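You operate a simulated robot arm through the tools that you are given. There is no shell and no other tool. Be economical: measure what you need, move in short steps, check, and stop when the job is done.

The job below is to be done with a simulated robot arm. You get a single attempt, and the scene is never put back.

Task
Fetch the ticket that says "Soya" from the top of the right motor table and set it on the back of the sample bench. Stack the pot marked "Linseed" from the top of the right motor table on top of the pot labelled "Sesame". Put the yellow slab on the top of the right motor table away in the cu slab tray. Put the cake piece from the top of the right motor table on the shelf beside the strainer box. Put the bottle from the top of the right motor table in the to press tray. Fetch the blue collar and set it on the near lower shelf. Do these in any order. Set down upright: ticket, bottle.

It is judged by the outcome, as a careful person would: the job done as asked, and still so three seconds after it is handed in. It fails if anything else is knocked over, pushed out of place, dropped, spilled or broken.

Robot
A 6-joint arm with a two-finger gripper on a trunk, on a base that drives. Base frame: it is fixed to the floor where the robot stands at the start and does not move with it; the origin is under the middle of the robot, x ahead of it, y to its left, z up. Readings come in mm, rad, newtons and seconds.
Its first joint turns from -2.897 to 2.897 rad. Places, roughly: back of the sample bench (90x24 cm) [3680, 1520, 800]; blue collar (5x5x2 cm) [1500, -100, 800]; bottle [1250, -750, 750]; cake piece (6x5x4 cm) [800, -400, 800]; near lower shelf [4100, -3800, 600]; pot [1250, -500, 750]; shelf beside the strainer box (23x19 cm) [480, -220, 600]; slab tray (13x32 cm) [4060, 3080, 800]; ticket [1250, -500, 750]; to press tray (20x13 cm) [3440, 1280, 800]; yellow slab [1000, -250, 750]. Payload 2.54 kg.
The tool frame sits at the grasp point between the pads (the TCP): z along the fingers, y along the line on which they close. The tips reach 30 mm beyond it. Largest opening 116 mm; the body of the gripper starts 95 mm behind the TCP.
Orientation is told as [roll, pitch, yaw] about the base's x, y, z axes, in that order, counted from this pose: with the fingers straight down and closing along the base's y, the tool's x points along the base's -x, its y along +y and its z along -z.

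Tools
- The arm moves only by the tool nudge_tool. Its argument "rows" is a list of rows, each an object (a shift or turn left out is 0, a gripper value left out holds the last) with "claw": the gripper command, from -1 (fully open) to 1 (shut), values between in proportion; "delta_pos": the shift along the tool's x, y, z in mm, a list of three; "angular": the turn, a rotation vector about the tool's x, y, z in rad, a list of three. In form: [{"claw": claw, "delta_pos": [dx, dy, dz], "angular": [ax, ay, az]}, ...]. A call has 1 to 20 rows; each row shifts and turns the commanded pose from where the row before left it, along the tool's axes as they then stand. Rows are played at 5 a second. More than 50 mm and 0.15 rad between two rows, or a gripper value outside its range, and nothing of the call is played. A pose out of reach is approached as far as the arm can. The call stops where the force on the tool passes 40 N (or 10 N more than at its start, if that is more) or the arm is blocked; 0.2 s more then pass. The fingers move at their own pace (about 72 mm/s each) and stop on an object; they squeeze with about 31 N. The grip force told is the motor's: it shows also when the fingers shut on nothing. Time passes only in rows, and 0.2 s behind the last, so rows that do not move let the fingers close. The reply holds the time, the measured pose of the TCP, the force on the tool along the base axes, the opening and the grip force, in the units named above and with some noise, with the torque about the TCP (base axes, N m) and any sound that the robot's microphone picked up.
- Cameras (640 x 400 px; columns grow to the right, rows downward): "scene" is now at [-37.8, 97.5, 1422.1]; the picture's right is [-0.40, -0.92, 0.00], its down [-0.54, 0.24, -0.81] and it looks along [0.74, -0.32, -0.59] (base axes); focal length 286 px, centre (320, 200). "wrist" rides on the gripper at [69, -15, -122] in the tool frame; the picture's right is [0.21, 0.98, 0.00], its down [-0.83, 0.18, -0.53] and it looks along [-0.52, 0.11, 0.85] (tool axes); focal length 251 px, centre (320, 200). There is no depth. A picture from a camera that has moved, and an enlarged one, comes with that camera's place and axes in the base frame and with its lens. The place of the scene camera against the robot may be out by one fixed shift of up to 25 mm in any direction.
- snapshot(camera): a new picture of that camera. No time passes.
- roll_base(legs): drives the robot by 1 to 6 legs, each [ahead, left, turn to the left] in mm, mm and rad, along the robot's own axes; the way and the turn of a leg run together, so that a leg with both is an arc; at most 1500 mm and 3.142 rad a leg. The arm and the cameras ride along, it lands a little off, and it stops where it bumps. It gives what a move gives.
- turn_head(pan, tilt): turns the head with the scene camera to pan (to the left, within 2.094 rad either way) and tilt (down, from -0.506 to 1.204), counted from straight ahead of the robot. It gives what a move gives.
- zoom(camera, box): a new picture of the part [left, top, right, bottom] of that camera's present view, enlarged. No time passes.
- finish_job(): hands the job in; it is judged then, once.

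Work in short steps. Places have to be worked out from the pictures, the camera data and where the tool is seen: move nearer, look again, correct. Check each grasp and each placing, and mend what went wrong. You have 186 turns and 164 pictures in all, those below and enlarged ones among them. Open the gripper and draw the arm clear of the work before you hand the job in, unless the task says otherwise; then end with one line.

The tools are called after "Request:" as a command line: name --argument value ..., lists and objects as JSON in quotes. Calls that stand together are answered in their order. nudge_tool: Moves the arm, as the interface text tells. Its arguments: {"type":"object","properties":{"rows":{"type":"array","items":{"type":"object","properties":{"claw":{"type":"number"},"delta_pos":{"type":"array","items":{"type":"number"}},"angular":{"type":"array","items":{"type":"number"}}}}}},"required":["rows"]} The other tools are called the same way: roll_base (legs) drives the base; turn_head (pan, tilt) turns the head that bears the scene camera; snapshot (camera) takes a picture; zoom (camera, box) takes an enlarged picture of a part of a camera's view; finish_job () hands the job in.

At the start:

```text
t: 0.0
tool_pos: [676.2, -14.7, 1017.8]
ee_rot: [0.0, 0.0, -0.001]
contact_force: [-0.4, -0.2, 0.0]
wrist_torque: [0.03, 0.0, -0.01]
opening: 115.9
grasp_force: 0.0
robot x, y, heading: [3.3, -1.1, 0.0]
head pan, tilt: [-0.412, 0.628]
```

scene: 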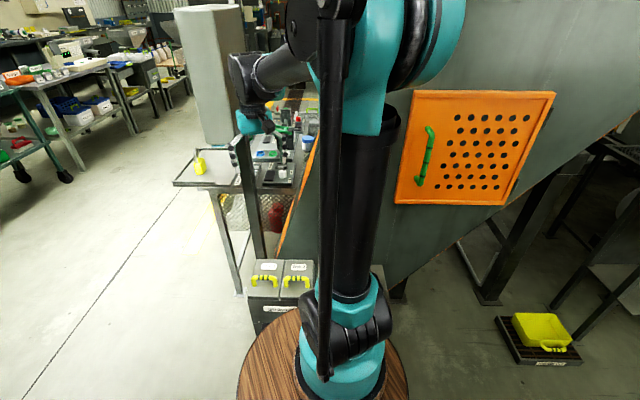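
wrist: 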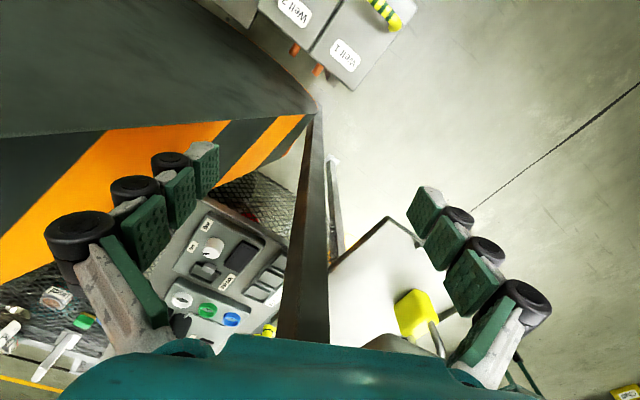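

The arm blocks much of the view, so I'll look around with the head first.

Request:
turn_head --pan 0.0 --tilt 0.5

Request:
snapshot --camera "scene"

```text
t: 0.9
tool_pos: [676.1, -16.9, 1018.7]
ee_rot: [-0.001, 0.0, -0.001]
contact_force: [-0.4, -0.6, -0.1]
wrist_torque: [-0.01, -0.03, -0.03]
opening: 116.1
grasp_force: 0.0
robot x, y, heading: [-5.2, -4.5, -0.001]
head pan, tilt: [0.0, 0.499]
```

```text
161 pictures are left
camera scene: at [-27.1, 132.5, 1433.6], right [0.0, -1.0, 0.0], down [-0.48, 0.0, -0.88], along [0.88, 0.0, -0.48], focal length 286 px, centre (320, 200)
```

scene: 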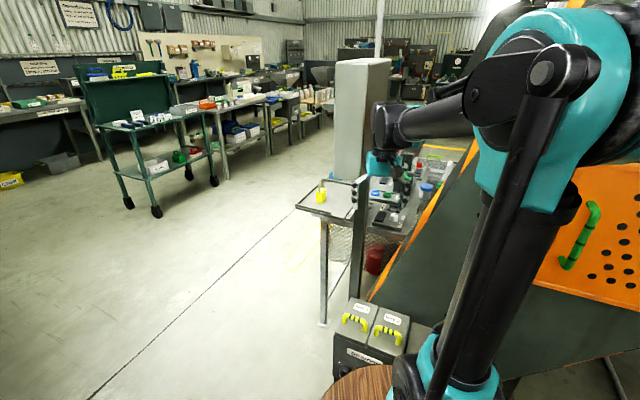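

Request:
zoom --camera "scene" --box '[290, 130, 460, 260]'

Request:
zoom --camera "scene" --box '[70, 40, 340, 210]'

Request:
turn_head --pan -1.0 --tilt 0.5

Request:
snapshot --camera "scene"

```text
3.08 times, centred on (375, 195) of scene
camera zoom: at [-27.1, 132.5, 1433.6], right [0.0, -1.0, 0.0], down [-0.48, 0.0, -0.88], along [0.88, 0.0, -0.48], focal length 880 px, centre (151, 215)
```

zoom: 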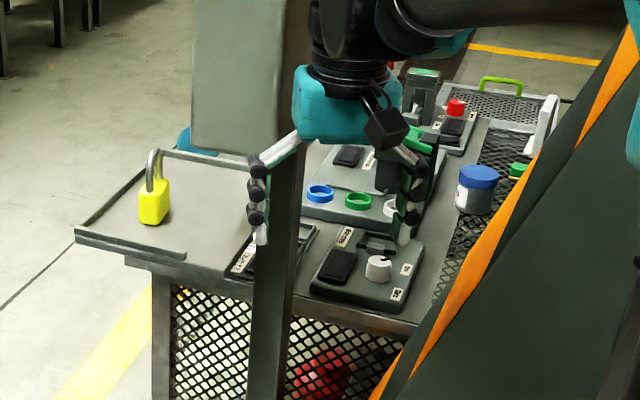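

```text
2.35 times, centred on (205, 125) of scene
camera zoom: at [-27.1, 132.5, 1433.6], right [0.0, -1.0, 0.0], down [-0.48, 0.0, -0.88], along [0.88, 0.0, -0.48], focal length 673 px, centre (591, 376)
```

zoom: 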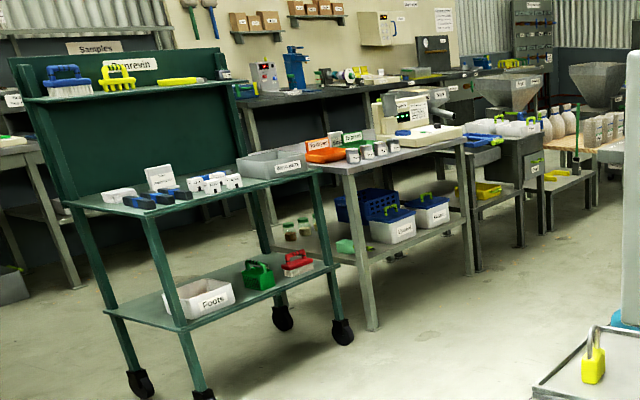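

```text
t: 2.1
tool_pos: [677.6, -15.8, 1018.9]
ee_rot: [0.0, 0.0, 0.0]
contact_force: [0.3, -0.3, -0.1]
wrist_torque: [-0.03, 0.01, -0.02]
opening: 116.3
grasp_force: 0.0
robot x, y, heading: [2.0, -1.4, 0.002]
head pan, tilt: [-1.0, 0.499]
```

```text
158 pictures are left
camera scene: at [-68.8, 56.0, 1433.6], right [-0.84, -0.54, 0.0], down [-0.26, 0.4, -0.88], along [0.47, -0.74, -0.48], focal length 286 px, centre (320, 200)
```

scene: 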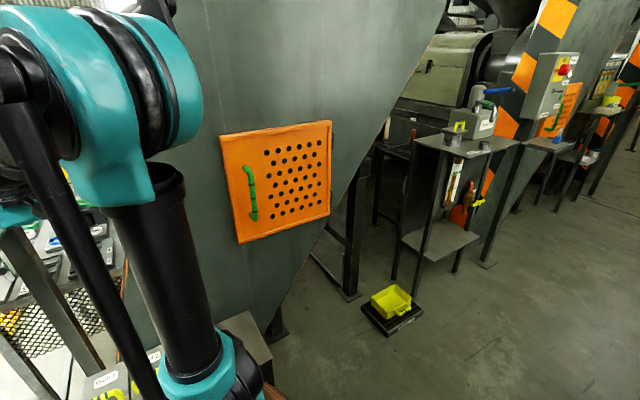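

The table is partly hidden behind the hopper. I'll drive left to clear floor and look from there.

Request:
roll_base --legs '[[0, 700, 0]]'

Request:
turn_head --pan -0.7 --tilt 0.5

Request:
snapshot --camera "scene"

```text
t: 5.3
tool_pos: [680.7, 565.9, 1018.4]
ee_rot: [0.0, 0.002, 0.062]
contact_force: [-0.3, 0.3, 0.0]
wrist_torque: [-0.05, 0.01, -0.01]
opening: 115.9
grasp_force: 0.1
robot x, y, heading: [3.1, 541.2, 0.063]
head pan, tilt: [-1.0, 0.499]
stopped in leg 1: the robot was blocked; the commanded pose is now the measured one
```

```text
t: 6.1
tool_pos: [680.3, 566.4, 1018.0]
ee_rot: [0.0, 0.002, 0.064]
contact_force: [0.0, 0.1, -0.2]
wrist_torque: [-0.03, 0.02, -0.01]
opening: 116.3
grasp_force: 0.0
robot x, y, heading: [4.9, 543.0, 0.058]
head pan, tilt: [-0.7, 0.499]
```

```text
157 pictures are left
camera scene: at [-50.4, 610.8, 1433.6], right [-0.6, -0.8, 0.0], down [-0.38, 0.28, -0.88], along [0.71, -0.52, -0.48], focal length 286 px, centre (320, 200)
```

scene: 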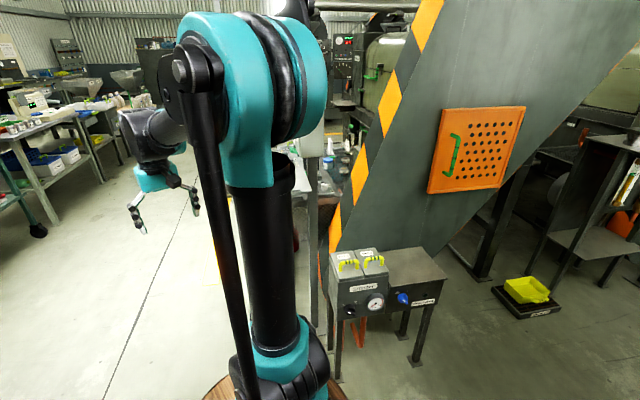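

I bumped at y≈541; I'll look to the left to see what blocks.

Request:
turn_head --pan 1.5 --tilt 0.8

Request:
snapshot --camera "scene"

Request:
turn_head --pan 0.5 --tilt 0.4

Request:
snapshot --camera "scene"

```text
t: 8.2
tool_pos: [680.5, 566.2, 1018.8]
ee_rot: [-0.001, 0.001, 0.066]
contact_force: [0.9, -0.4, -0.2]
wrist_torque: [0.01, -0.04, 0.01]
opening: 116.0
grasp_force: 0.0
robot x, y, heading: [0.9, 538.2, 0.063]
head pan, tilt: [1.499, 0.799]
```

```text
156 pictures are left
camera scene: at [-122.8, 745.7, 1407.6], right [1.0, -0.01, 0.0], down [-0.01, -0.72, -0.7], along [0.01, 0.7, -0.72], focal length 286 px, centre (320, 200)
```

scene: 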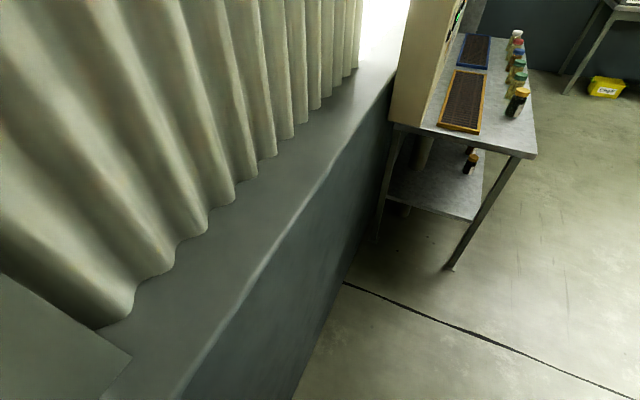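

```text
t: 9.4
tool_pos: [681.0, 566.5, 1017.7]
ee_rot: [0.001, 0.001, 0.062]
contact_force: [0.1, -0.8, 0.5]
wrist_torque: [0.02, 0.01, -0.02]
opening: 115.8
grasp_force: 0.0
robot x, y, heading: [1.8, 538.2, 0.065]
head pan, tilt: [0.499, 0.4]
```

```text
155 pictures are left
camera scene: at [-45.2, 714.4, 1442.7], right [0.53, -0.85, 0.0], down [-0.33, -0.21, -0.92], along [0.78, 0.49, -0.39], focal length 286 px, centre (320, 200)
```

scene: 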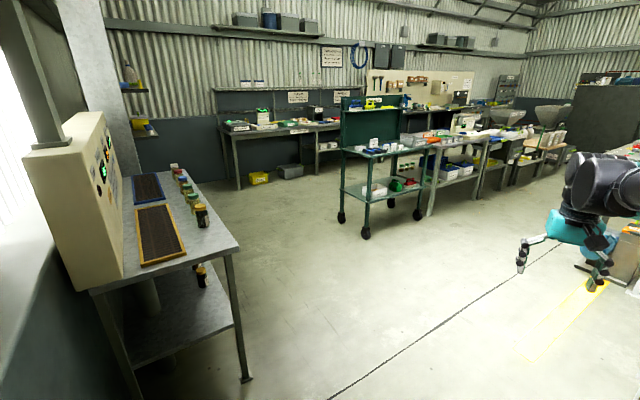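

The wall slants on the left; the way ahead is open. I'll tuck the arm in a bit and raise it, then drive forward.

Request:
nudge_tool --rows '[{"delta_pos": [40, 0, -25]}, {"delta_pos": [40, 0, -25]}, {"delta_pos": [40, 0, -25]}, {"delta_pos": [40, 0, -25]}, {"delta_pos": [40, 0, 0]}, {"delta_pos": [40, 0, 0]}]'

Request:
roll_base --legs '[[900, 0, -0.06]]'

Request:
turn_head --pan -0.9 --tilt 0.6

Request:
snapshot --camera "scene"

```text
t: 10.8
tool_pos: [439.7, 551.5, 1119.5]
ee_rot: [0.002, 0.001, 0.064]
contact_force: [1.2, -0.3, 1.0]
wrist_torque: [-0.04, 0.02, 0.01]
opening: 115.8
grasp_force: 0.1
robot x, y, heading: [3.6, 541.8, 0.066]
head pan, tilt: [0.499, 0.4]
```

```text
t: 15.6
tool_pos: [1354.5, 553.1, 1120.3]
ee_rot: [0.002, 0.001, 0.003]
contact_force: [-0.4, -0.9, -0.7]
wrist_torque: [-0.01, 0.0, 0.02]
opening: 115.8
grasp_force: 0.1
robot x, y, heading: [916.3, 572.1, 0.002]
head pan, tilt: [0.499, 0.4]
```

```text
t: 17.2
tool_pos: [1354.0, 553.5, 1119.2]
ee_rot: [0.0, -0.001, 0.001]
contact_force: [-0.4, 0.2, 0.6]
wrist_torque: [-0.01, 0.0, -0.03]
opening: 115.7
grasp_force: 0.1
robot x, y, heading: [916.2, 567.2, 0.006]
head pan, tilt: [-0.901, 0.6]
```

```text
154 pictures are left
camera scene: at [854.3, 632.9, 1424.5], right [-0.78, -0.62, 0.0], down [-0.35, 0.44, -0.83], along [0.51, -0.65, -0.56], focal length 286 px, centre (320, 200)
```

scene: 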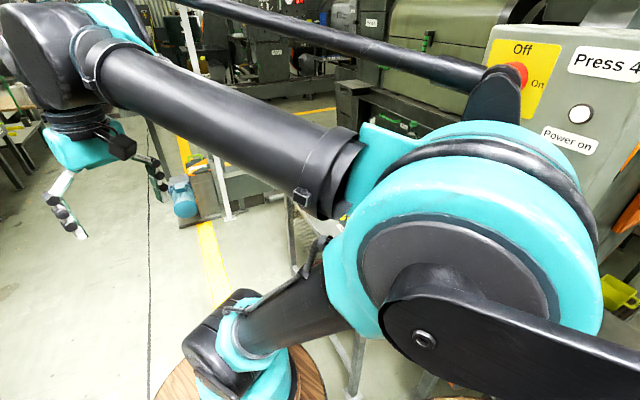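

The arm blocks the right side. I'll continue forward then turn right by 90° and look.

Request:
turn_head --pan -0.1 --tilt 0.6

Request:
snapshot --camera "scene"

```text
t: 18.3
tool_pos: [1354.4, 553.1, 1119.5]
ee_rot: [0.001, 0.001, 0.003]
contact_force: [0.5, 1.0, -1.1]
wrist_torque: [-0.01, -0.01, 0.03]
opening: 116.1
grasp_force: 0.0
robot x, y, heading: [917.5, 568.9, 0.005]
head pan, tilt: [-0.099, 0.6]
```

```text
153 pictures are left
camera scene: at [887.2, 693.3, 1424.5], right [-0.1, -1.0, 0.0], down [-0.56, 0.06, -0.83], along [0.82, -0.08, -0.56], focal length 286 px, centre (320, 200)
```

scene: 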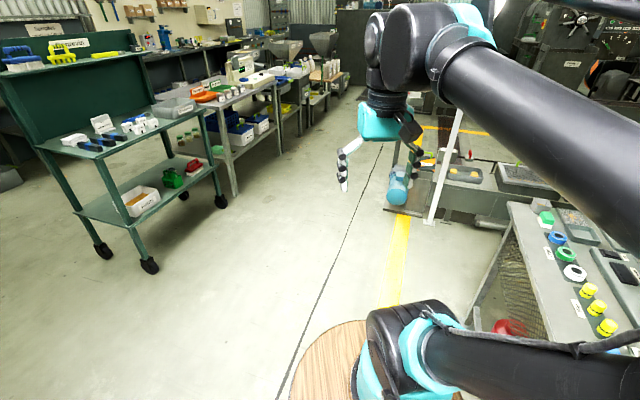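

Floor ahead is clear; I'll drive 1000 mm ahead, then turn right to face the table and look.

Request:
roll_base --legs '[[1000, 0, 0], [0, 0, -1.6]]'

Request:
turn_head --pan 0.1 --tilt 0.6

Request:
snapshot --camera "scene"

Request:
snapshot --camera "wrist"

```text
t: 27.4
tool_pos: [1903.7, 129.9, 1119.8]
ee_rot: [0.001, 0.0, -1.603]
contact_force: [-0.5, -0.4, -0.1]
wrist_torque: [0.02, -0.02, -0.01]
opening: 115.7
grasp_force: 0.2
robot x, y, heading: [1931.7, 568.1, -1.604]
head pan, tilt: [-0.099, 0.6]
```

```text
t: 28.1
tool_pos: [1902.2, 129.0, 1119.7]
ee_rot: [-0.002, -0.001, -1.603]
contact_force: [-1.0, -0.2, 0.2]
wrist_torque: [0.03, -0.01, -0.01]
opening: 116.1
grasp_force: 0.1
robot x, y, heading: [1933.5, 562.7, -1.599]
head pan, tilt: [0.099, 0.6]
```

```text
152 pictures are left
camera scene: at [2094.3, 574.1, 1424.5], right [-1.0, -0.07, 0.0], down [-0.04, 0.56, -0.83], along [0.06, -0.82, -0.56], focal length 286 px, centre (320, 200)
```

scene: 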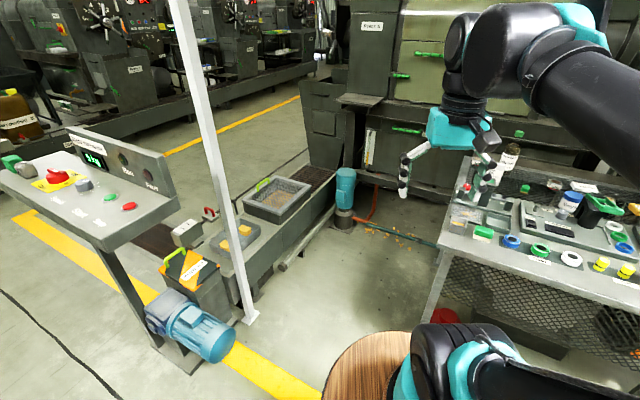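

```text
151 pictures are left
camera wrist: at [1889.7, 199.6, 1241.6], right [0.98, 0.18, 0.0], down [0.16, -0.83, 0.53], along [0.1, -0.53, -0.85], focal length 251 px, centre (320, 200)
```

wrist: 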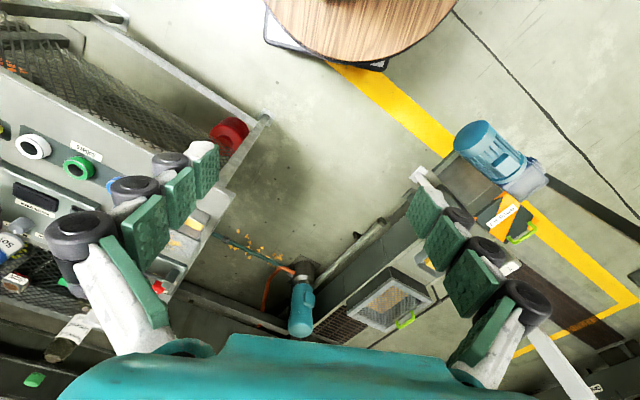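

The table is rotated ~28°. Zooming in on what's visible.

Request:
zoom --camera "scene" --box '[420, 120, 640, 300]'

Request:
roll_base --legs '[[0, -150, 0], [0, 0, -0.47]]'

Request:
turn_head --pan -0.1 --tilt 0.7

Request:
snapshot --camera "scene"

Request:
snapshot --camera "wrist"

```text
2.22 times, centred on (530, 210) of scene
camera zoom: at [2094.3, 574.1, 1424.5], right [-1.0, -0.07, 0.0], down [-0.04, 0.56, -0.83], along [0.06, -0.82, -0.56], focal length 636 px, centre (-147, 178)
```

zoom: 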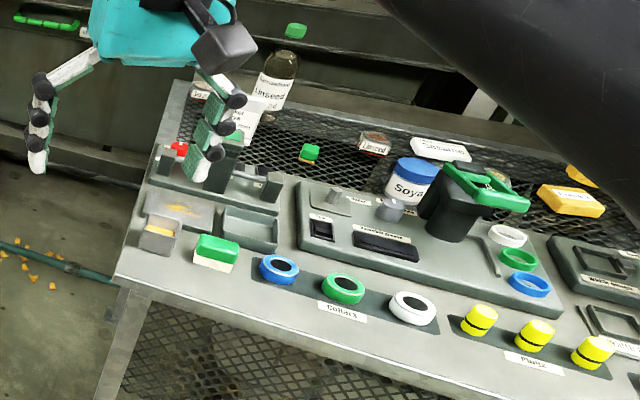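

```text
t: 30.9
tool_pos: [1560.0, 193.1, 1120.1]
ee_rot: [-0.001, -0.002, -2.066]
contact_force: [-0.1, -0.7, -0.2]
wrist_torque: [-0.02, -0.05, 0.03]
opening: 116.1
grasp_force: 0.1
robot x, y, heading: [1782.0, 571.3, -2.068]
head pan, tilt: [0.099, 0.6]
```

```text
t: 31.6
tool_pos: [1561.5, 193.4, 1120.3]
ee_rot: [-0.001, 0.0, -2.066]
contact_force: [0.6, -0.3, 0.2]
wrist_torque: [0.0, 0.0, -0.05]
opening: 116.2
grasp_force: 0.1
robot x, y, heading: [1783.3, 570.1, -2.069]
head pan, tilt: [-0.099, 0.7]
```

```text
149 pictures are left
camera scene: at [1926.2, 515.5, 1415.9], right [-0.83, 0.56, 0.0], down [0.36, 0.53, -0.77], along [-0.43, -0.63, -0.64], focal length 286 px, centre (320, 200)
```

scene: 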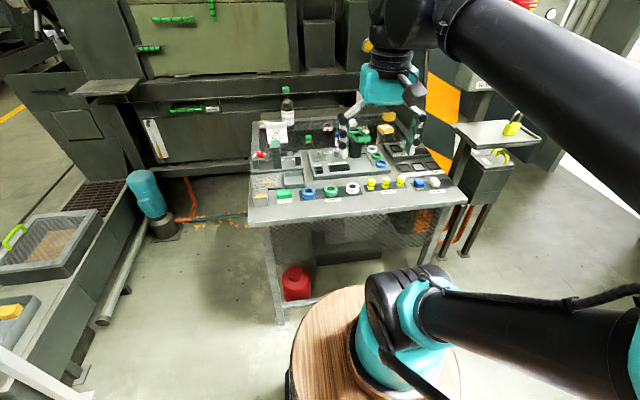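

```text
148 pictures are left
camera wrist: at [1580.6, 262.3, 1241.6], right [0.96, -0.28, 0.0], down [-0.23, -0.81, 0.53], along [-0.15, -0.51, -0.85], focal length 251 px, centre (320, 200)
```

wrist: 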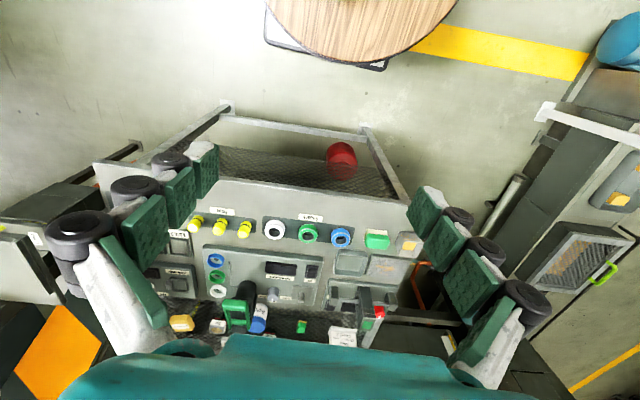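

Now the whole table is in view; zooming to identify items.

Request:
zoom --camera "scene" --box '[240, 80, 480, 220]'

Request:
zoom --camera "wrist" --box '[120, 180, 440, 380]'

```text
2.67 times, centred on (360, 150) of scene
camera zoom: at [1926.2, 515.5, 1415.9], right [-0.83, 0.56, 0.0], down [0.36, 0.53, -0.77], along [-0.43, -0.63, -0.64], focal length 763 px, centre (213, 333)
```

zoom: 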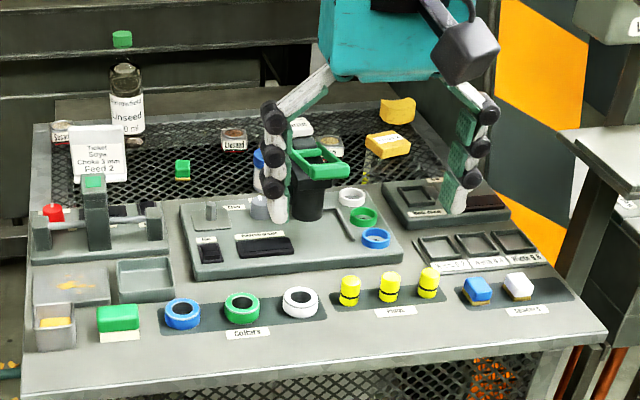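

```text
2.00 times, centred on (280, 280) of wrist
camera zoom: at [1580.6, 262.3, 1241.6], right [0.96, -0.28, 0.0], down [-0.23, -0.81, 0.53], along [-0.15, -0.51, -0.85], focal length 503 px, centre (400, 40)
```

zoom: 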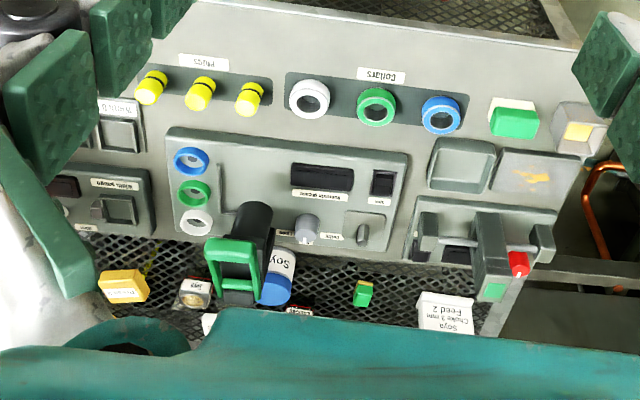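

Items located. Drive 300 mm closer, then look again.

Request:
roll_base --legs '[[300, 0, 0]]'

Request:
turn_head --pan -0.1 --tilt 0.75

Request:
zoom --camera "scene" --box '[200, 60, 520, 260]'

Request:
snapshot --camera "wrist"

```text
t: 33.5
tool_pos: [1444.4, -21.3, 1120.6]
ee_rot: [0.0, -0.001, -2.065]
contact_force: [-0.4, 0.0, -0.2]
wrist_torque: [0.0, 0.01, 0.02]
opening: 116.0
grasp_force: 0.1
robot x, y, heading: [1667.2, 353.6, -2.067]
head pan, tilt: [-0.099, 0.7]
stopped in leg 1: the robot was blocked; the commanded pose is now the measured one
```

```text
t: 34.1
tool_pos: [1444.7, -20.7, 1120.4]
ee_rot: [0.0, -0.001, -2.067]
contact_force: [-0.5, 0.2, 0.7]
wrist_torque: [-0.01, -0.04, 0.0]
opening: 116.1
grasp_force: 0.1
robot x, y, heading: [1665.2, 353.7, -2.066]
head pan, tilt: [-0.099, 0.75]
```

```text
2.00 times, centred on (360, 160) of scene
camera zoom: at [1810.6, 302.3, 1411.6], right [-0.83, 0.56, 0.0], down [0.38, 0.56, -0.73], along [-0.41, -0.61, -0.68], focal length 572 px, centre (240, 280)
```

zoom: 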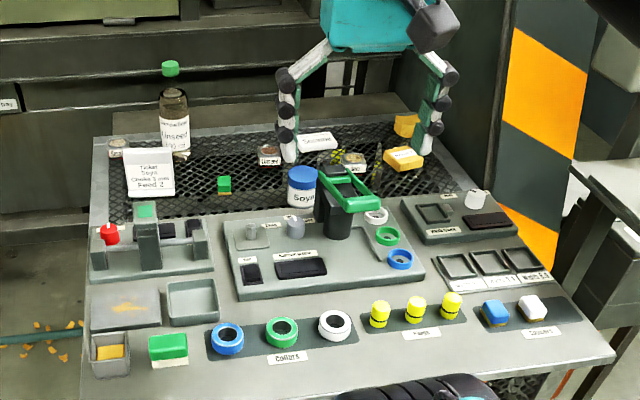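

```text
144 pictures are left
camera wrist: at [1463.6, 47.6, 1241.7], right [0.96, -0.28, 0.0], down [-0.23, -0.81, 0.53], along [-0.15, -0.51, -0.85], focal length 251 px, centre (320, 200)
```

wrist: 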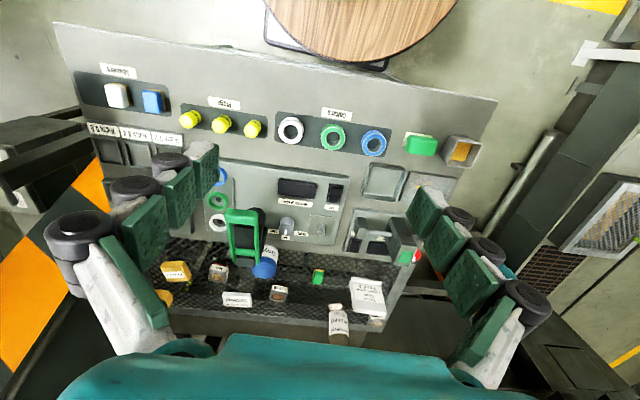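

The chassis is blocked at the table front. I'll extend the arm over the table at height to view the mesh strip with the wrist camera.

Request:
nudge_tool --rows '[{"delta_pos": [-50, 0, 0]}, {"delta_pos": [-50, 0, 0]}, {"delta_pos": [-50, 0, 0]}, {"delta_pos": [-50, 0, 0]}, {"delta_pos": [-50, 0, 0]}, {"delta_pos": [-30, 0, 0]}]'

Request:
snapshot --camera "wrist"

Request:
zoom --camera "wrist" --box '[130, 40, 450, 240]'

```text
t: 35.5
tool_pos: [1310.6, -265.9, 1116.4]
ee_rot: [0.0, 0.0, -2.07]
contact_force: [0.6, -0.1, 0.8]
wrist_torque: [-0.02, 0.02, -0.02]
opening: 116.0
grasp_force: 0.2
robot x, y, heading: [1667.3, 354.6, -2.071]
head pan, tilt: [-0.099, 0.75]
```

```text
143 pictures are left
camera wrist: at [1329.8, -196.0, 1239.3], right [0.96, -0.28, 0.0], down [-0.23, -0.81, 0.53], along [-0.15, -0.51, -0.85], focal length 251 px, centre (320, 200)
```

wrist: 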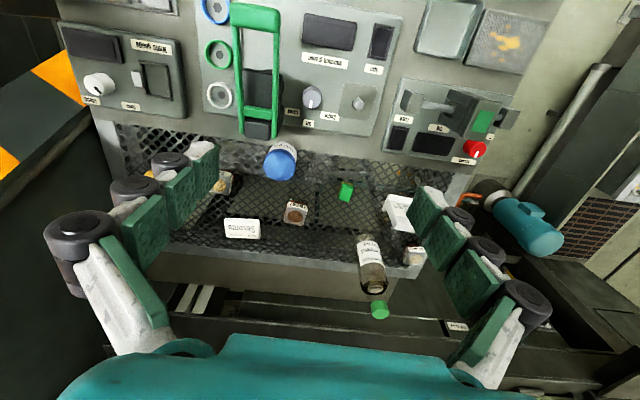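

```text
2.00 times, centred on (290, 140) of wrist
camera zoom: at [1329.8, -196.0, 1239.3], right [0.96, -0.28, 0.0], down [-0.23, -0.81, 0.53], along [-0.15, -0.51, -0.85], focal length 503 px, centre (380, 320)
```

zoom: 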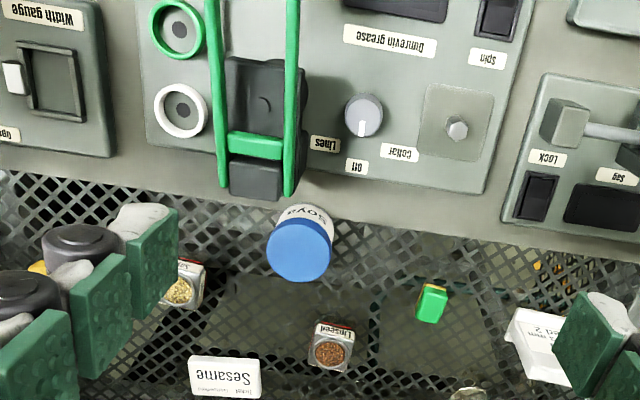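

Linseed pot identified; checking the other pots' labels.

Request:
zoom --camera "wrist" --box '[350, 170, 470, 330]'

Request:
nudge_tool --rows '[{"delta_pos": [0, -50, 0]}, {"delta_pos": [0, -50, 0]}, {"delta_pos": [0, -50, 0]}, {"delta_pos": [0, -50, 0]}]'

Request:
snapshot --camera "wrist"

Request:
zoom --camera "wrist" --box '[220, 60, 420, 260]'

```text
2.50 times, centred on (410, 250) of wrist
camera zoom: at [1329.8, -196.0, 1239.3], right [0.96, -0.28, 0.0], down [-0.23, -0.81, 0.53], along [-0.15, -0.51, -0.85], focal length 629 px, centre (95, 75)
```

zoom: 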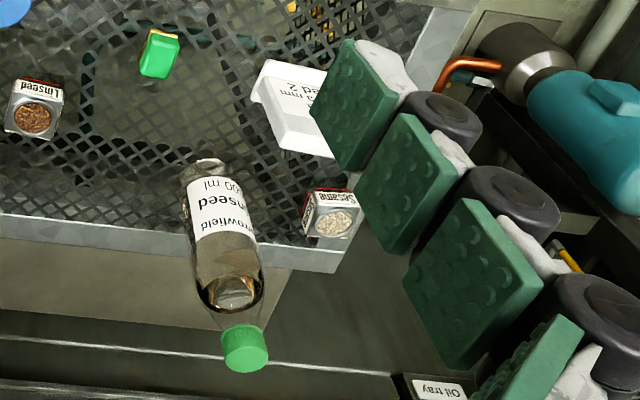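

```text
t: 36.5
tool_pos: [1136.6, -171.8, 1118.3]
ee_rot: [-0.001, -0.001, -2.065]
contact_force: [0.8, 0.1, 0.5]
wrist_torque: [0.02, 0.03, -0.01]
opening: 116.0
grasp_force: 0.1
robot x, y, heading: [1666.8, 354.7, -2.064]
head pan, tilt: [-0.099, 0.75]
```

```text
140 pictures are left
camera wrist: at [1156.0, -102.3, 1239.9], right [0.96, -0.28, 0.0], down [-0.23, -0.81, 0.53], along [-0.15, -0.51, -0.85], focal length 251 px, centre (320, 200)
```

wrist: 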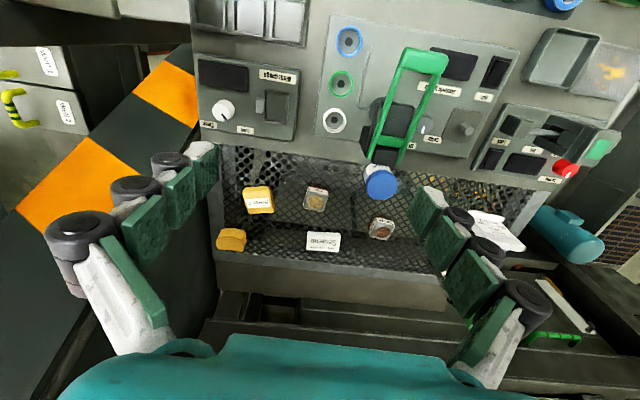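

```text
2.00 times, centred on (320, 160) of wrist
camera zoom: at [1156.0, -102.3, 1239.9], right [0.96, -0.28, 0.0], down [-0.23, -0.81, 0.53], along [-0.15, -0.51, -0.85], focal length 503 px, centre (320, 280)
```

zoom: 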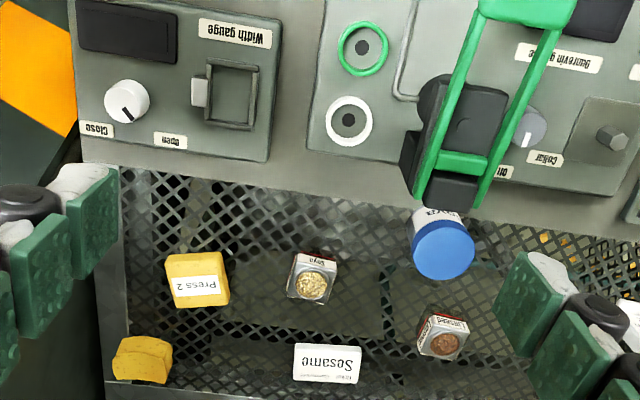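

All located: Linseed pot ≈(1186,-493,782), Sesame pot ≈(1433,-694), bottle ≈(1320,-640), ticket ≈(1409,-557), slab ≈(949,-344), cake ≈(836,-430). I'll retract the arm, back off, and go side-on to the table front so the reach suffices.

Request:
nudge_tool --rows '[{"delta_pos": [50, 40, -5]}, {"delta_pos": [50, 40, -5]}, {"delta_pos": [50, 40, 0]}, {"delta_pos": [50, 40, 0]}, {"delta_pos": [50, 40, 0]}, {"delta_pos": [40, 0, 0]}]'

Request:
roll_base --legs '[[-220, 0, 0], [0, 0, -1.508], [-100, 0, 0], [0, 200, 0]]'

Request:
turn_head --pan 1.4 --tilt 0.7

Request:
snapshot --camera "scene"

```text
refused: row 1 steps farther than a row can; nothing moved
```

```text
t: 43.7
tool_pos: [1210.9, 807.3, 1117.0]
ee_rot: [-0.002, 0.0, 2.725]
contact_force: [0.2, 0.4, -1.2]
wrist_torque: [-0.03, -0.02, 0.01]
opening: 116.1
grasp_force: 0.1
robot x, y, heading: [1774.6, 319.4, 2.722]
head pan, tilt: [-0.099, 0.75]
```

```text
t: 45.3
tool_pos: [1210.4, 806.8, 1117.9]
ee_rot: [-0.001, -0.001, 2.724]
contact_force: [-0.6, -0.2, -0.2]
wrist_torque: [0.01, -0.01, 0.02]
opening: 116.0
grasp_force: 0.0
robot x, y, heading: [1775.9, 320.4, 2.726]
head pan, tilt: [1.4, 0.7]
```

```text
138 pictures are left
camera scene: at [1780.2, 46.5, 1415.9], right [-0.83, 0.56, 0.0], down [0.36, 0.54, -0.76], along [-0.42, -0.64, -0.64], focal length 286 px, centre (320, 200)
```

scene: 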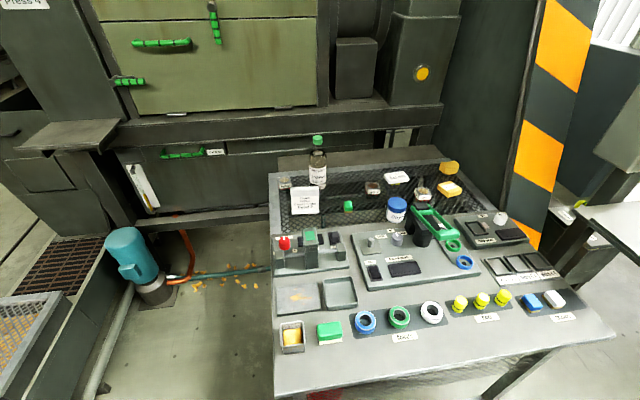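

Next to the table's front; move 120 mm closer and swing the arm in.

Request:
roll_base --legs '[[0, 120, 0]]'

Request:
nudge_tool --rows '[{"delta_pos": [39.7, 25.6, 0]}, {"delta_pos": [39.7, 25.6, 0]}, {"delta_pos": [39.7, 25.6, 0]}, {"delta_pos": [39.7, 25.6, 0]}, {"delta_pos": [39.7, 25.6, 0]}, {"delta_pos": [39.7, 25.6, 0]}, {"delta_pos": [39.7, 25.6, 0]}, {"delta_pos": [39.7, 25.6, 0]}, {"delta_pos": [17.1, 42.9, 0]}, {"delta_pos": [17.1, 42.9, 0]}, {"delta_pos": [17.1, 42.9, 0]}, {"delta_pos": [17.1, 42.9, 0]}, {"delta_pos": [17.1, 42.9, 0]}, {"delta_pos": [17.1, 42.9, 0]}, {"delta_pos": [17.1, 42.9, 0]}]'

Request:
snapshot --camera "scene"

```text
t: 46.6
tool_pos: [1162.7, 697.7, 1116.6]
ee_rot: [0.0, 0.001, 2.725]
contact_force: [-0.6, 0.4, 0.3]
wrist_torque: [0.01, 0.02, -0.01]
opening: 116.0
grasp_force: 0.1
robot x, y, heading: [1728.6, 210.9, 2.728]
head pan, tilt: [1.4, 0.7]
```

```text
t: 49.8
tool_pos: [1358.9, 59.7, 1117.1]
ee_rot: [-0.001, 0.001, 2.725]
contact_force: [1.0, 0.3, 0.5]
wrist_torque: [-0.03, 0.02, 0.0]
opening: 115.9
grasp_force: 0.1
robot x, y, heading: [1724.7, 214.2, 2.727]
head pan, tilt: [1.4, 0.7]
```

```text
137 pictures are left
camera scene: at [1731.7, -62.9, 1415.9], right [-0.83, 0.56, 0.0], down [0.36, 0.54, -0.77], along [-0.42, -0.64, -0.64], focal length 286 px, centre (320, 200)
```

scene: 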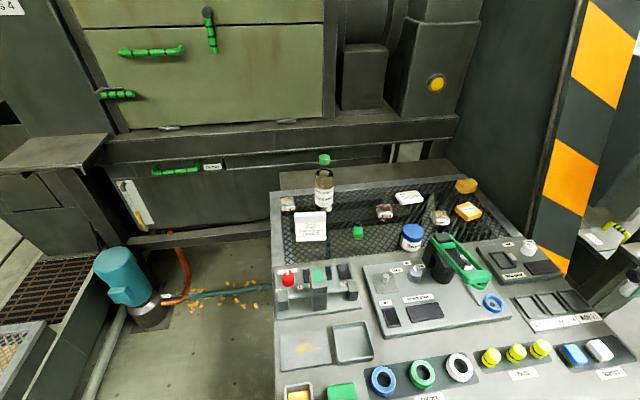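

Clear view; zoom on ticket, bottle and pots.

Request:
zoom --camera "scene" --box '[260, 140, 420, 260]'

Request:
zoom --camera "scene" --box '[360, 160, 520, 280]'

```text
3.33 times, centred on (340, 200) of scene
camera zoom: at [1731.7, -62.9, 1415.9], right [-0.83, 0.56, 0.0], down [0.36, 0.54, -0.77], along [-0.42, -0.64, -0.64], focal length 954 px, centre (253, 200)
```

zoom: 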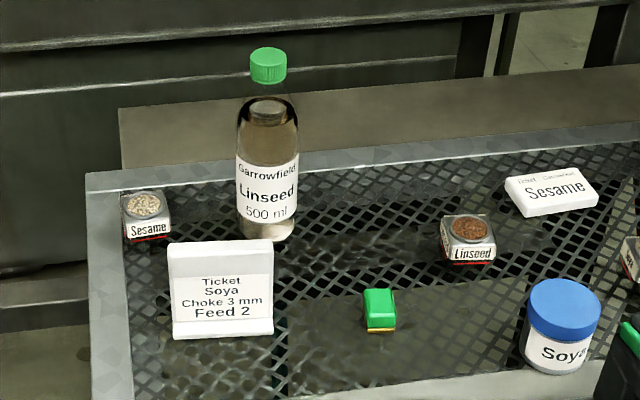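

```text
3.33 times, centred on (440, 220) of scene
camera zoom: at [1731.7, -62.9, 1415.9], right [-0.83, 0.56, 0.0], down [0.36, 0.54, -0.77], along [-0.42, -0.64, -0.64], focal length 954 px, centre (-80, 133)
```

zoom: 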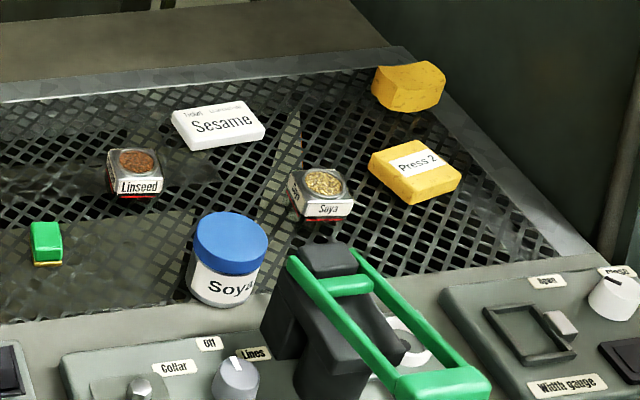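

Ticket Soya stands upright ahead of the bottle. Move the tool above it at z≈1000 and look with the wrist camera.

Request:
nudge_tool --rows '[{"delta_pos": [23.4, 41.5, 0]}, {"delta_pos": [23.4, 41.5, 0]}, {"delta_pos": [23.4, 41.5, 0]}, {"delta_pos": [23.4, 41.5, 0]}, {"delta_pos": [23.4, 41.5, 0]}, {"delta_pos": [23.4, 41.5, 0]}, {"delta_pos": [23.4, 41.5, 0]}, {"delta_pos": [23.4, 41.5, 0]}, {"delta_pos": [23.4, 41.5, 0]}, {"delta_pos": [23.4, 41.5, 0]}, {"delta_pos": [23.4, 41.5, 10]}, {"delta_pos": [23.4, 41.5, 10]}, {"delta_pos": [23.4, 41.5, 10]}, {"delta_pos": [0, 0, 40]}, {"delta_pos": [0, 0, 30]}]'

Request:
snapshot --camera "wrist"

Request:
snapshot --camera "scene"

```text
t: 53.0
tool_pos: [1422.2, -508.8, 998.8]
ee_rot: [-0.002, 0.0, 2.725]
contact_force: [0.0, 1.0, 0.6]
wrist_torque: [-0.02, 0.02, 0.01]
opening: 115.8
grasp_force: 0.0
out of reach, approached as far as the arm can: row 12, 13
robot x, y, heading: [1731.4, 209.3, 2.722]
head pan, tilt: [1.4, 0.7]
```

```text
134 pictures are left
camera wrist: at [1492.2, -522.4, 1120.9], right [-0.2, -0.98, 0.0], down [-0.83, 0.17, 0.53], along [-0.52, 0.11, -0.85], focal length 251 px, centre (320, 200)
```

wrist: 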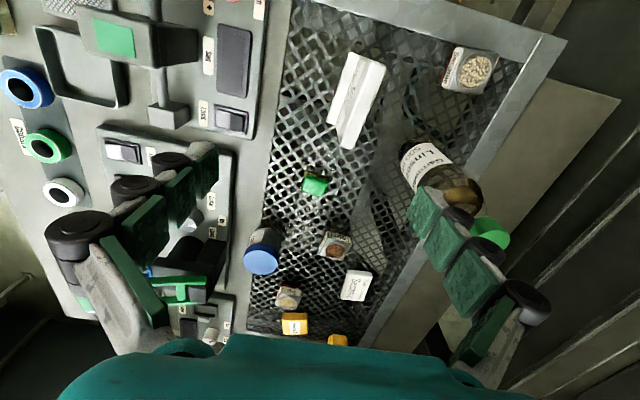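

```text
133 pictures are left
camera scene: at [1731.6, -63.5, 1415.8], right [-0.83, 0.55, 0.0], down [0.36, 0.54, -0.76], along [-0.42, -0.64, -0.64], focal length 286 px, centre (320, 200)
```

scene: 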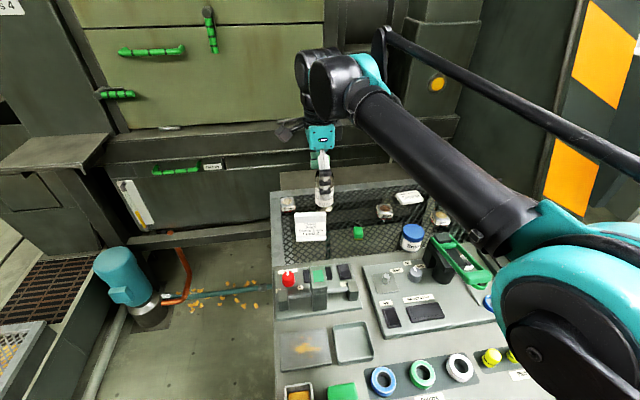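

Zoom the ticket in the wrist view for its exact shape.

Request:
zoom --camera "wrist" --box '[270, 20, 510, 170]'

Request:
zoom --camera "scene" --box '[270, 120, 390, 260]'

```text
2.67 times, centred on (390, 95) of wrist
camera zoom: at [1492.2, -522.4, 1120.9], right [-0.2, -0.98, 0.0], down [-0.83, 0.17, 0.53], along [-0.52, 0.11, -0.85], focal length 670 px, centre (133, 480)
```

zoom: 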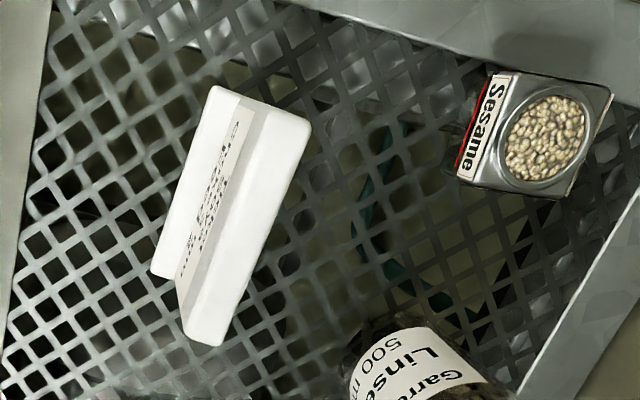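

```text
2.86 times, centred on (330, 190) of scene
camera zoom: at [1731.6, -63.5, 1415.8], right [-0.83, 0.55, 0.0], down [0.36, 0.54, -0.76], along [-0.42, -0.64, -0.64], focal length 818 px, centre (291, 229)
```

zoom: 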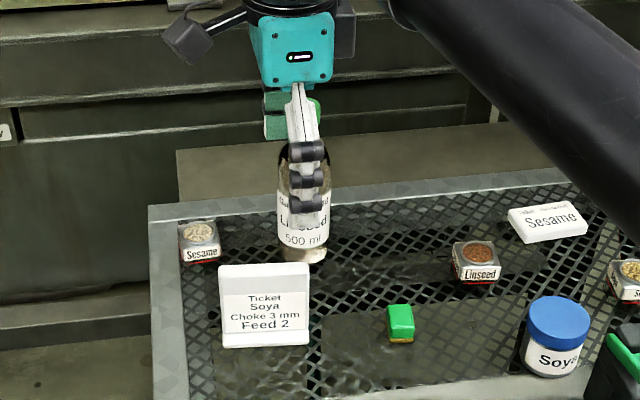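

Ticket is a wedge, top ≈z 832, centre ≈(1426,-556). Align above it and descend partly.

Request:
nudge_tool --rows '[{"delta_pos": [22, 41, 0]}, {"delta_pos": [0, 0, 45]}, {"delta_pos": [0, 0, 45]}, {"delta_pos": [0, 0, 30]}]'

Request:
snapshot --camera "wrist"

Request:
zoom --camera "scene" --box '[270, 120, 390, 260]'

```text
t: 54.0
tool_pos: [1424.3, -541.8, 877.2]
ee_rot: [0.0, 0.002, 2.724]
contact_force: [0.7, 0.6, 0.4]
wrist_torque: [0.0, 0.01, 0.0]
opening: 115.9
grasp_force: 0.0
out of reach, approached as far as the arm can: row 1
robot x, y, heading: [1724.1, 211.7, 2.722]
head pan, tilt: [1.4, 0.7]
```

```text
130 pictures are left
camera wrist: at [1493.4, -555.3, 999.5], right [-0.2, -0.98, 0.0], down [-0.83, 0.17, 0.53], along [-0.52, 0.11, -0.85], focal length 251 px, centre (320, 200)
```

wrist: 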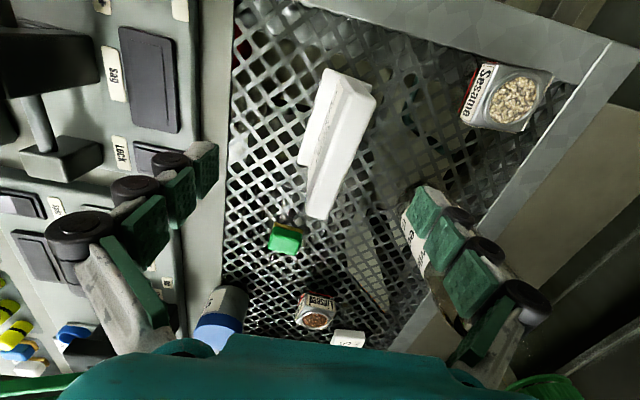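

```text
2.86 times, centred on (330, 190) of scene
camera zoom: at [1731.5, -63.4, 1415.8], right [-0.83, 0.55, 0.0], down [0.36, 0.54, -0.76], along [-0.42, -0.64, -0.64], focal length 818 px, centre (291, 229)
```

zoom: 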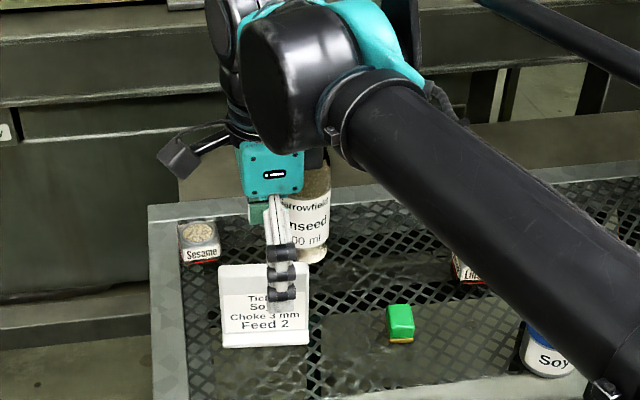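

Small shift of ~(10,11) then descend to z≈812 and close.

Request:
nudge_tool --rows '[{"delta_pos": [10, 12, 0]}, {"delta_pos": [0, 0, 35]}, {"delta_pos": [0, 0, 30]}, {"claw": 0.0}, {"claw": 0.4}, {"claw": 1}, {}, {}, {}]'

Request:
snapshot --camera "wrist"

```text
t: 56.0
tool_pos: [1428.4, -556.0, 813.2]
ee_rot: [0.0, -0.001, 2.724]
contact_force: [-0.2, -0.6, 0.3]
wrist_torque: [0.0, -0.01, -0.04]
opening: 16.8
grasp_force: 30.9
robot x, y, heading: [1724.2, 210.1, 2.73]
head pan, tilt: [1.4, 0.7]
```

```text
128 pictures are left
camera wrist: at [1498.1, -570.2, 935.7], right [-0.2, -0.98, 0.0], down [-0.83, 0.17, 0.53], along [-0.52, 0.11, -0.85], focal length 251 px, centre (320, 200)
```

wrist: 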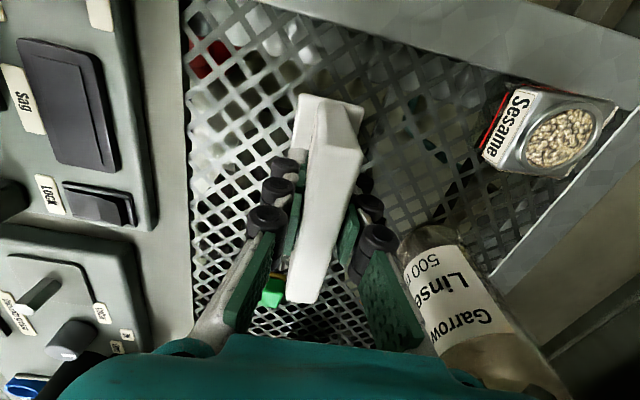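

Gripped (16.8 mm). Lift and withdraw toward the robot.

Request:
nudge_tool --rows '[{"delta_pos": [0, 0, -40]}, {"delta_pos": [0, 0, -45]}, {"delta_pos": [0, 0, -45]}, {"delta_pos": [0, -20, -40]}, {"delta_pos": [0, -40, -25]}, {"delta_pos": [0, -45, -15]}, {"delta_pos": [0, -49, 0]}, {"delta_pos": [0, -49, 0]}, {"delta_pos": [0, -49, 0]}, {"delta_pos": [0, -49, 0]}]'

Request:
snapshot --camera "scene"

```text
t: 58.2
tool_pos: [1551.5, -281.6, 1023.5]
ee_rot: [0.001, 0.0, 2.726]
contact_force: [-0.2, 0.1, -0.5]
wrist_torque: [0.05, -0.03, -0.01]
opening: 16.5
grasp_force: 30.7
robot x, y, heading: [1728.7, 211.5, 2.727]
head pan, tilt: [1.4, 0.7]
```

```text
127 pictures are left
camera scene: at [1731.4, -63.8, 1415.8], right [-0.83, 0.55, 0.0], down [0.36, 0.54, -0.76], along [-0.42, -0.64, -0.64], focal length 286 px, centre (320, 200)
```

scene: 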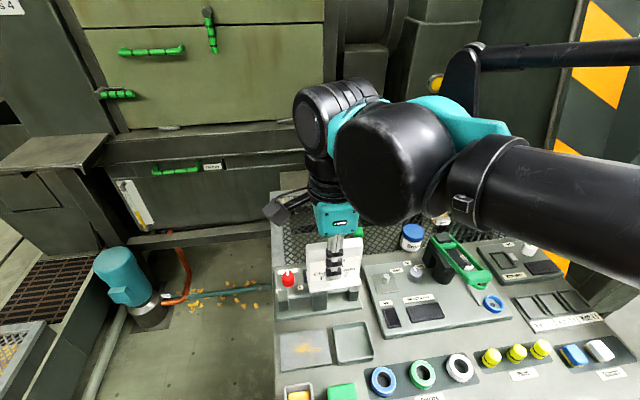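

Holding the ticket. The sample bench runs along heading ≈ -0.46 with the bench to be on my left; drive away from the table, turn, then look.

Request:
roll_base --legs '[[0, -420, 0], [0, 0, -1.6], [0, 0, -1.587]]'

Request:
turn_head --pan 0.9 --tilt 0.4

Request:
snapshot --camera "scene"

```text
t: 68.5
tool_pos: [2089.1, 1075.9, 1024.1]
ee_rot: [-0.001, 0.0, -0.451]
contact_force: [0.1, 0.2, 0.0]
wrist_torque: [0.02, -0.02, 0.01]
opening: 16.8
grasp_force: 31.1
robot x, y, heading: [1893.6, 588.3, -0.448]
head pan, tilt: [1.4, 0.7]
```

```text
t: 69.4
tool_pos: [2089.2, 1076.7, 1024.6]
ee_rot: [0.0, -0.001, -0.45]
contact_force: [-0.3, 0.4, 0.6]
wrist_torque: [-0.01, 0.01, -0.02]
opening: 16.8
grasp_force: 31.5
robot x, y, heading: [1892.6, 589.7, -0.452]
head pan, tilt: [0.901, 0.4]
```

```text
126 pictures are left
camera scene: at [1938.4, 800.7, 1442.7], right [0.44, -0.9, 0.0], down [-0.35, -0.17, -0.92], along [0.83, 0.4, -0.39], focal length 286 px, centre (320, 200)
```

scene: 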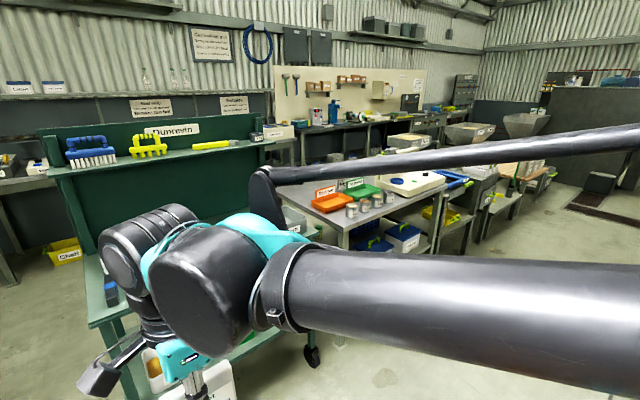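

Zoom on the bench.

Request:
zoom --camera "scene" --box '[270, 130, 510, 280]'

Request:
roll_base --legs '[[1000, 400, 0]]'

Request:
turn_head --pan 1.2 --tilt 0.6

Request:
snapshot --camera "scene"

```text
2.67 times, centred on (390, 205) of scene
camera zoom: at [1938.4, 800.7, 1442.7], right [0.44, -0.9, 0.0], down [-0.35, -0.17, -0.92], along [0.83, 0.4, -0.39], focal length 763 px, centre (133, 187)
```

zoom: 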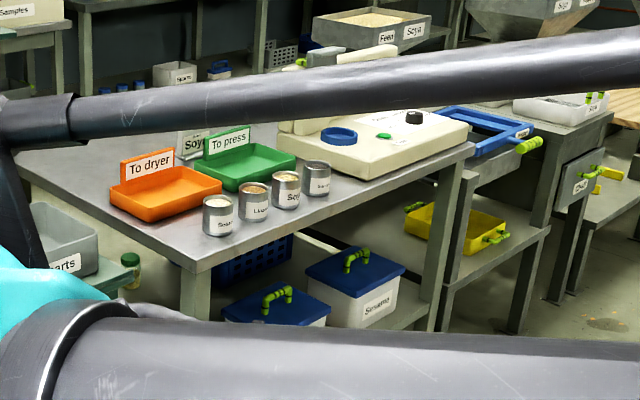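

```text
t: 75.0
tool_pos: [3176.4, 992.5, 1025.1]
ee_rot: [0.001, -0.001, -0.456]
contact_force: [0.9, -0.1, -0.3]
wrist_torque: [0.01, 0.05, 0.0]
opening: 16.5
grasp_force: 30.6
robot x, y, heading: [2982.1, 505.3, -0.446]
head pan, tilt: [0.901, 0.4]
```

```text
t: 75.8
tool_pos: [3176.1, 992.9, 1024.7]
ee_rot: [-0.001, -0.001, -0.453]
contact_force: [0.4, -0.2, -0.4]
wrist_torque: [0.02, -0.01, 0.03]
opening: 16.8
grasp_force: 31.2
robot x, y, heading: [2983.6, 510.2, -0.453]
head pan, tilt: [1.201, 0.6]
```

```text
124 pictures are left
camera scene: at [3006.2, 736.6, 1424.5], right [0.68, -0.73, 0.0], down [-0.41, -0.38, -0.83], along [0.61, 0.56, -0.56], focal length 286 px, centre (320, 200)
```

scene: 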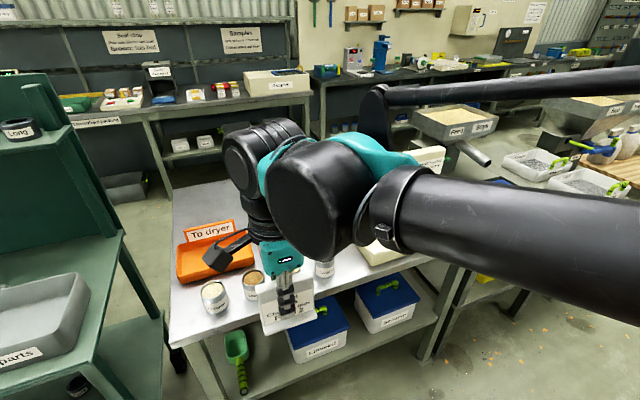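

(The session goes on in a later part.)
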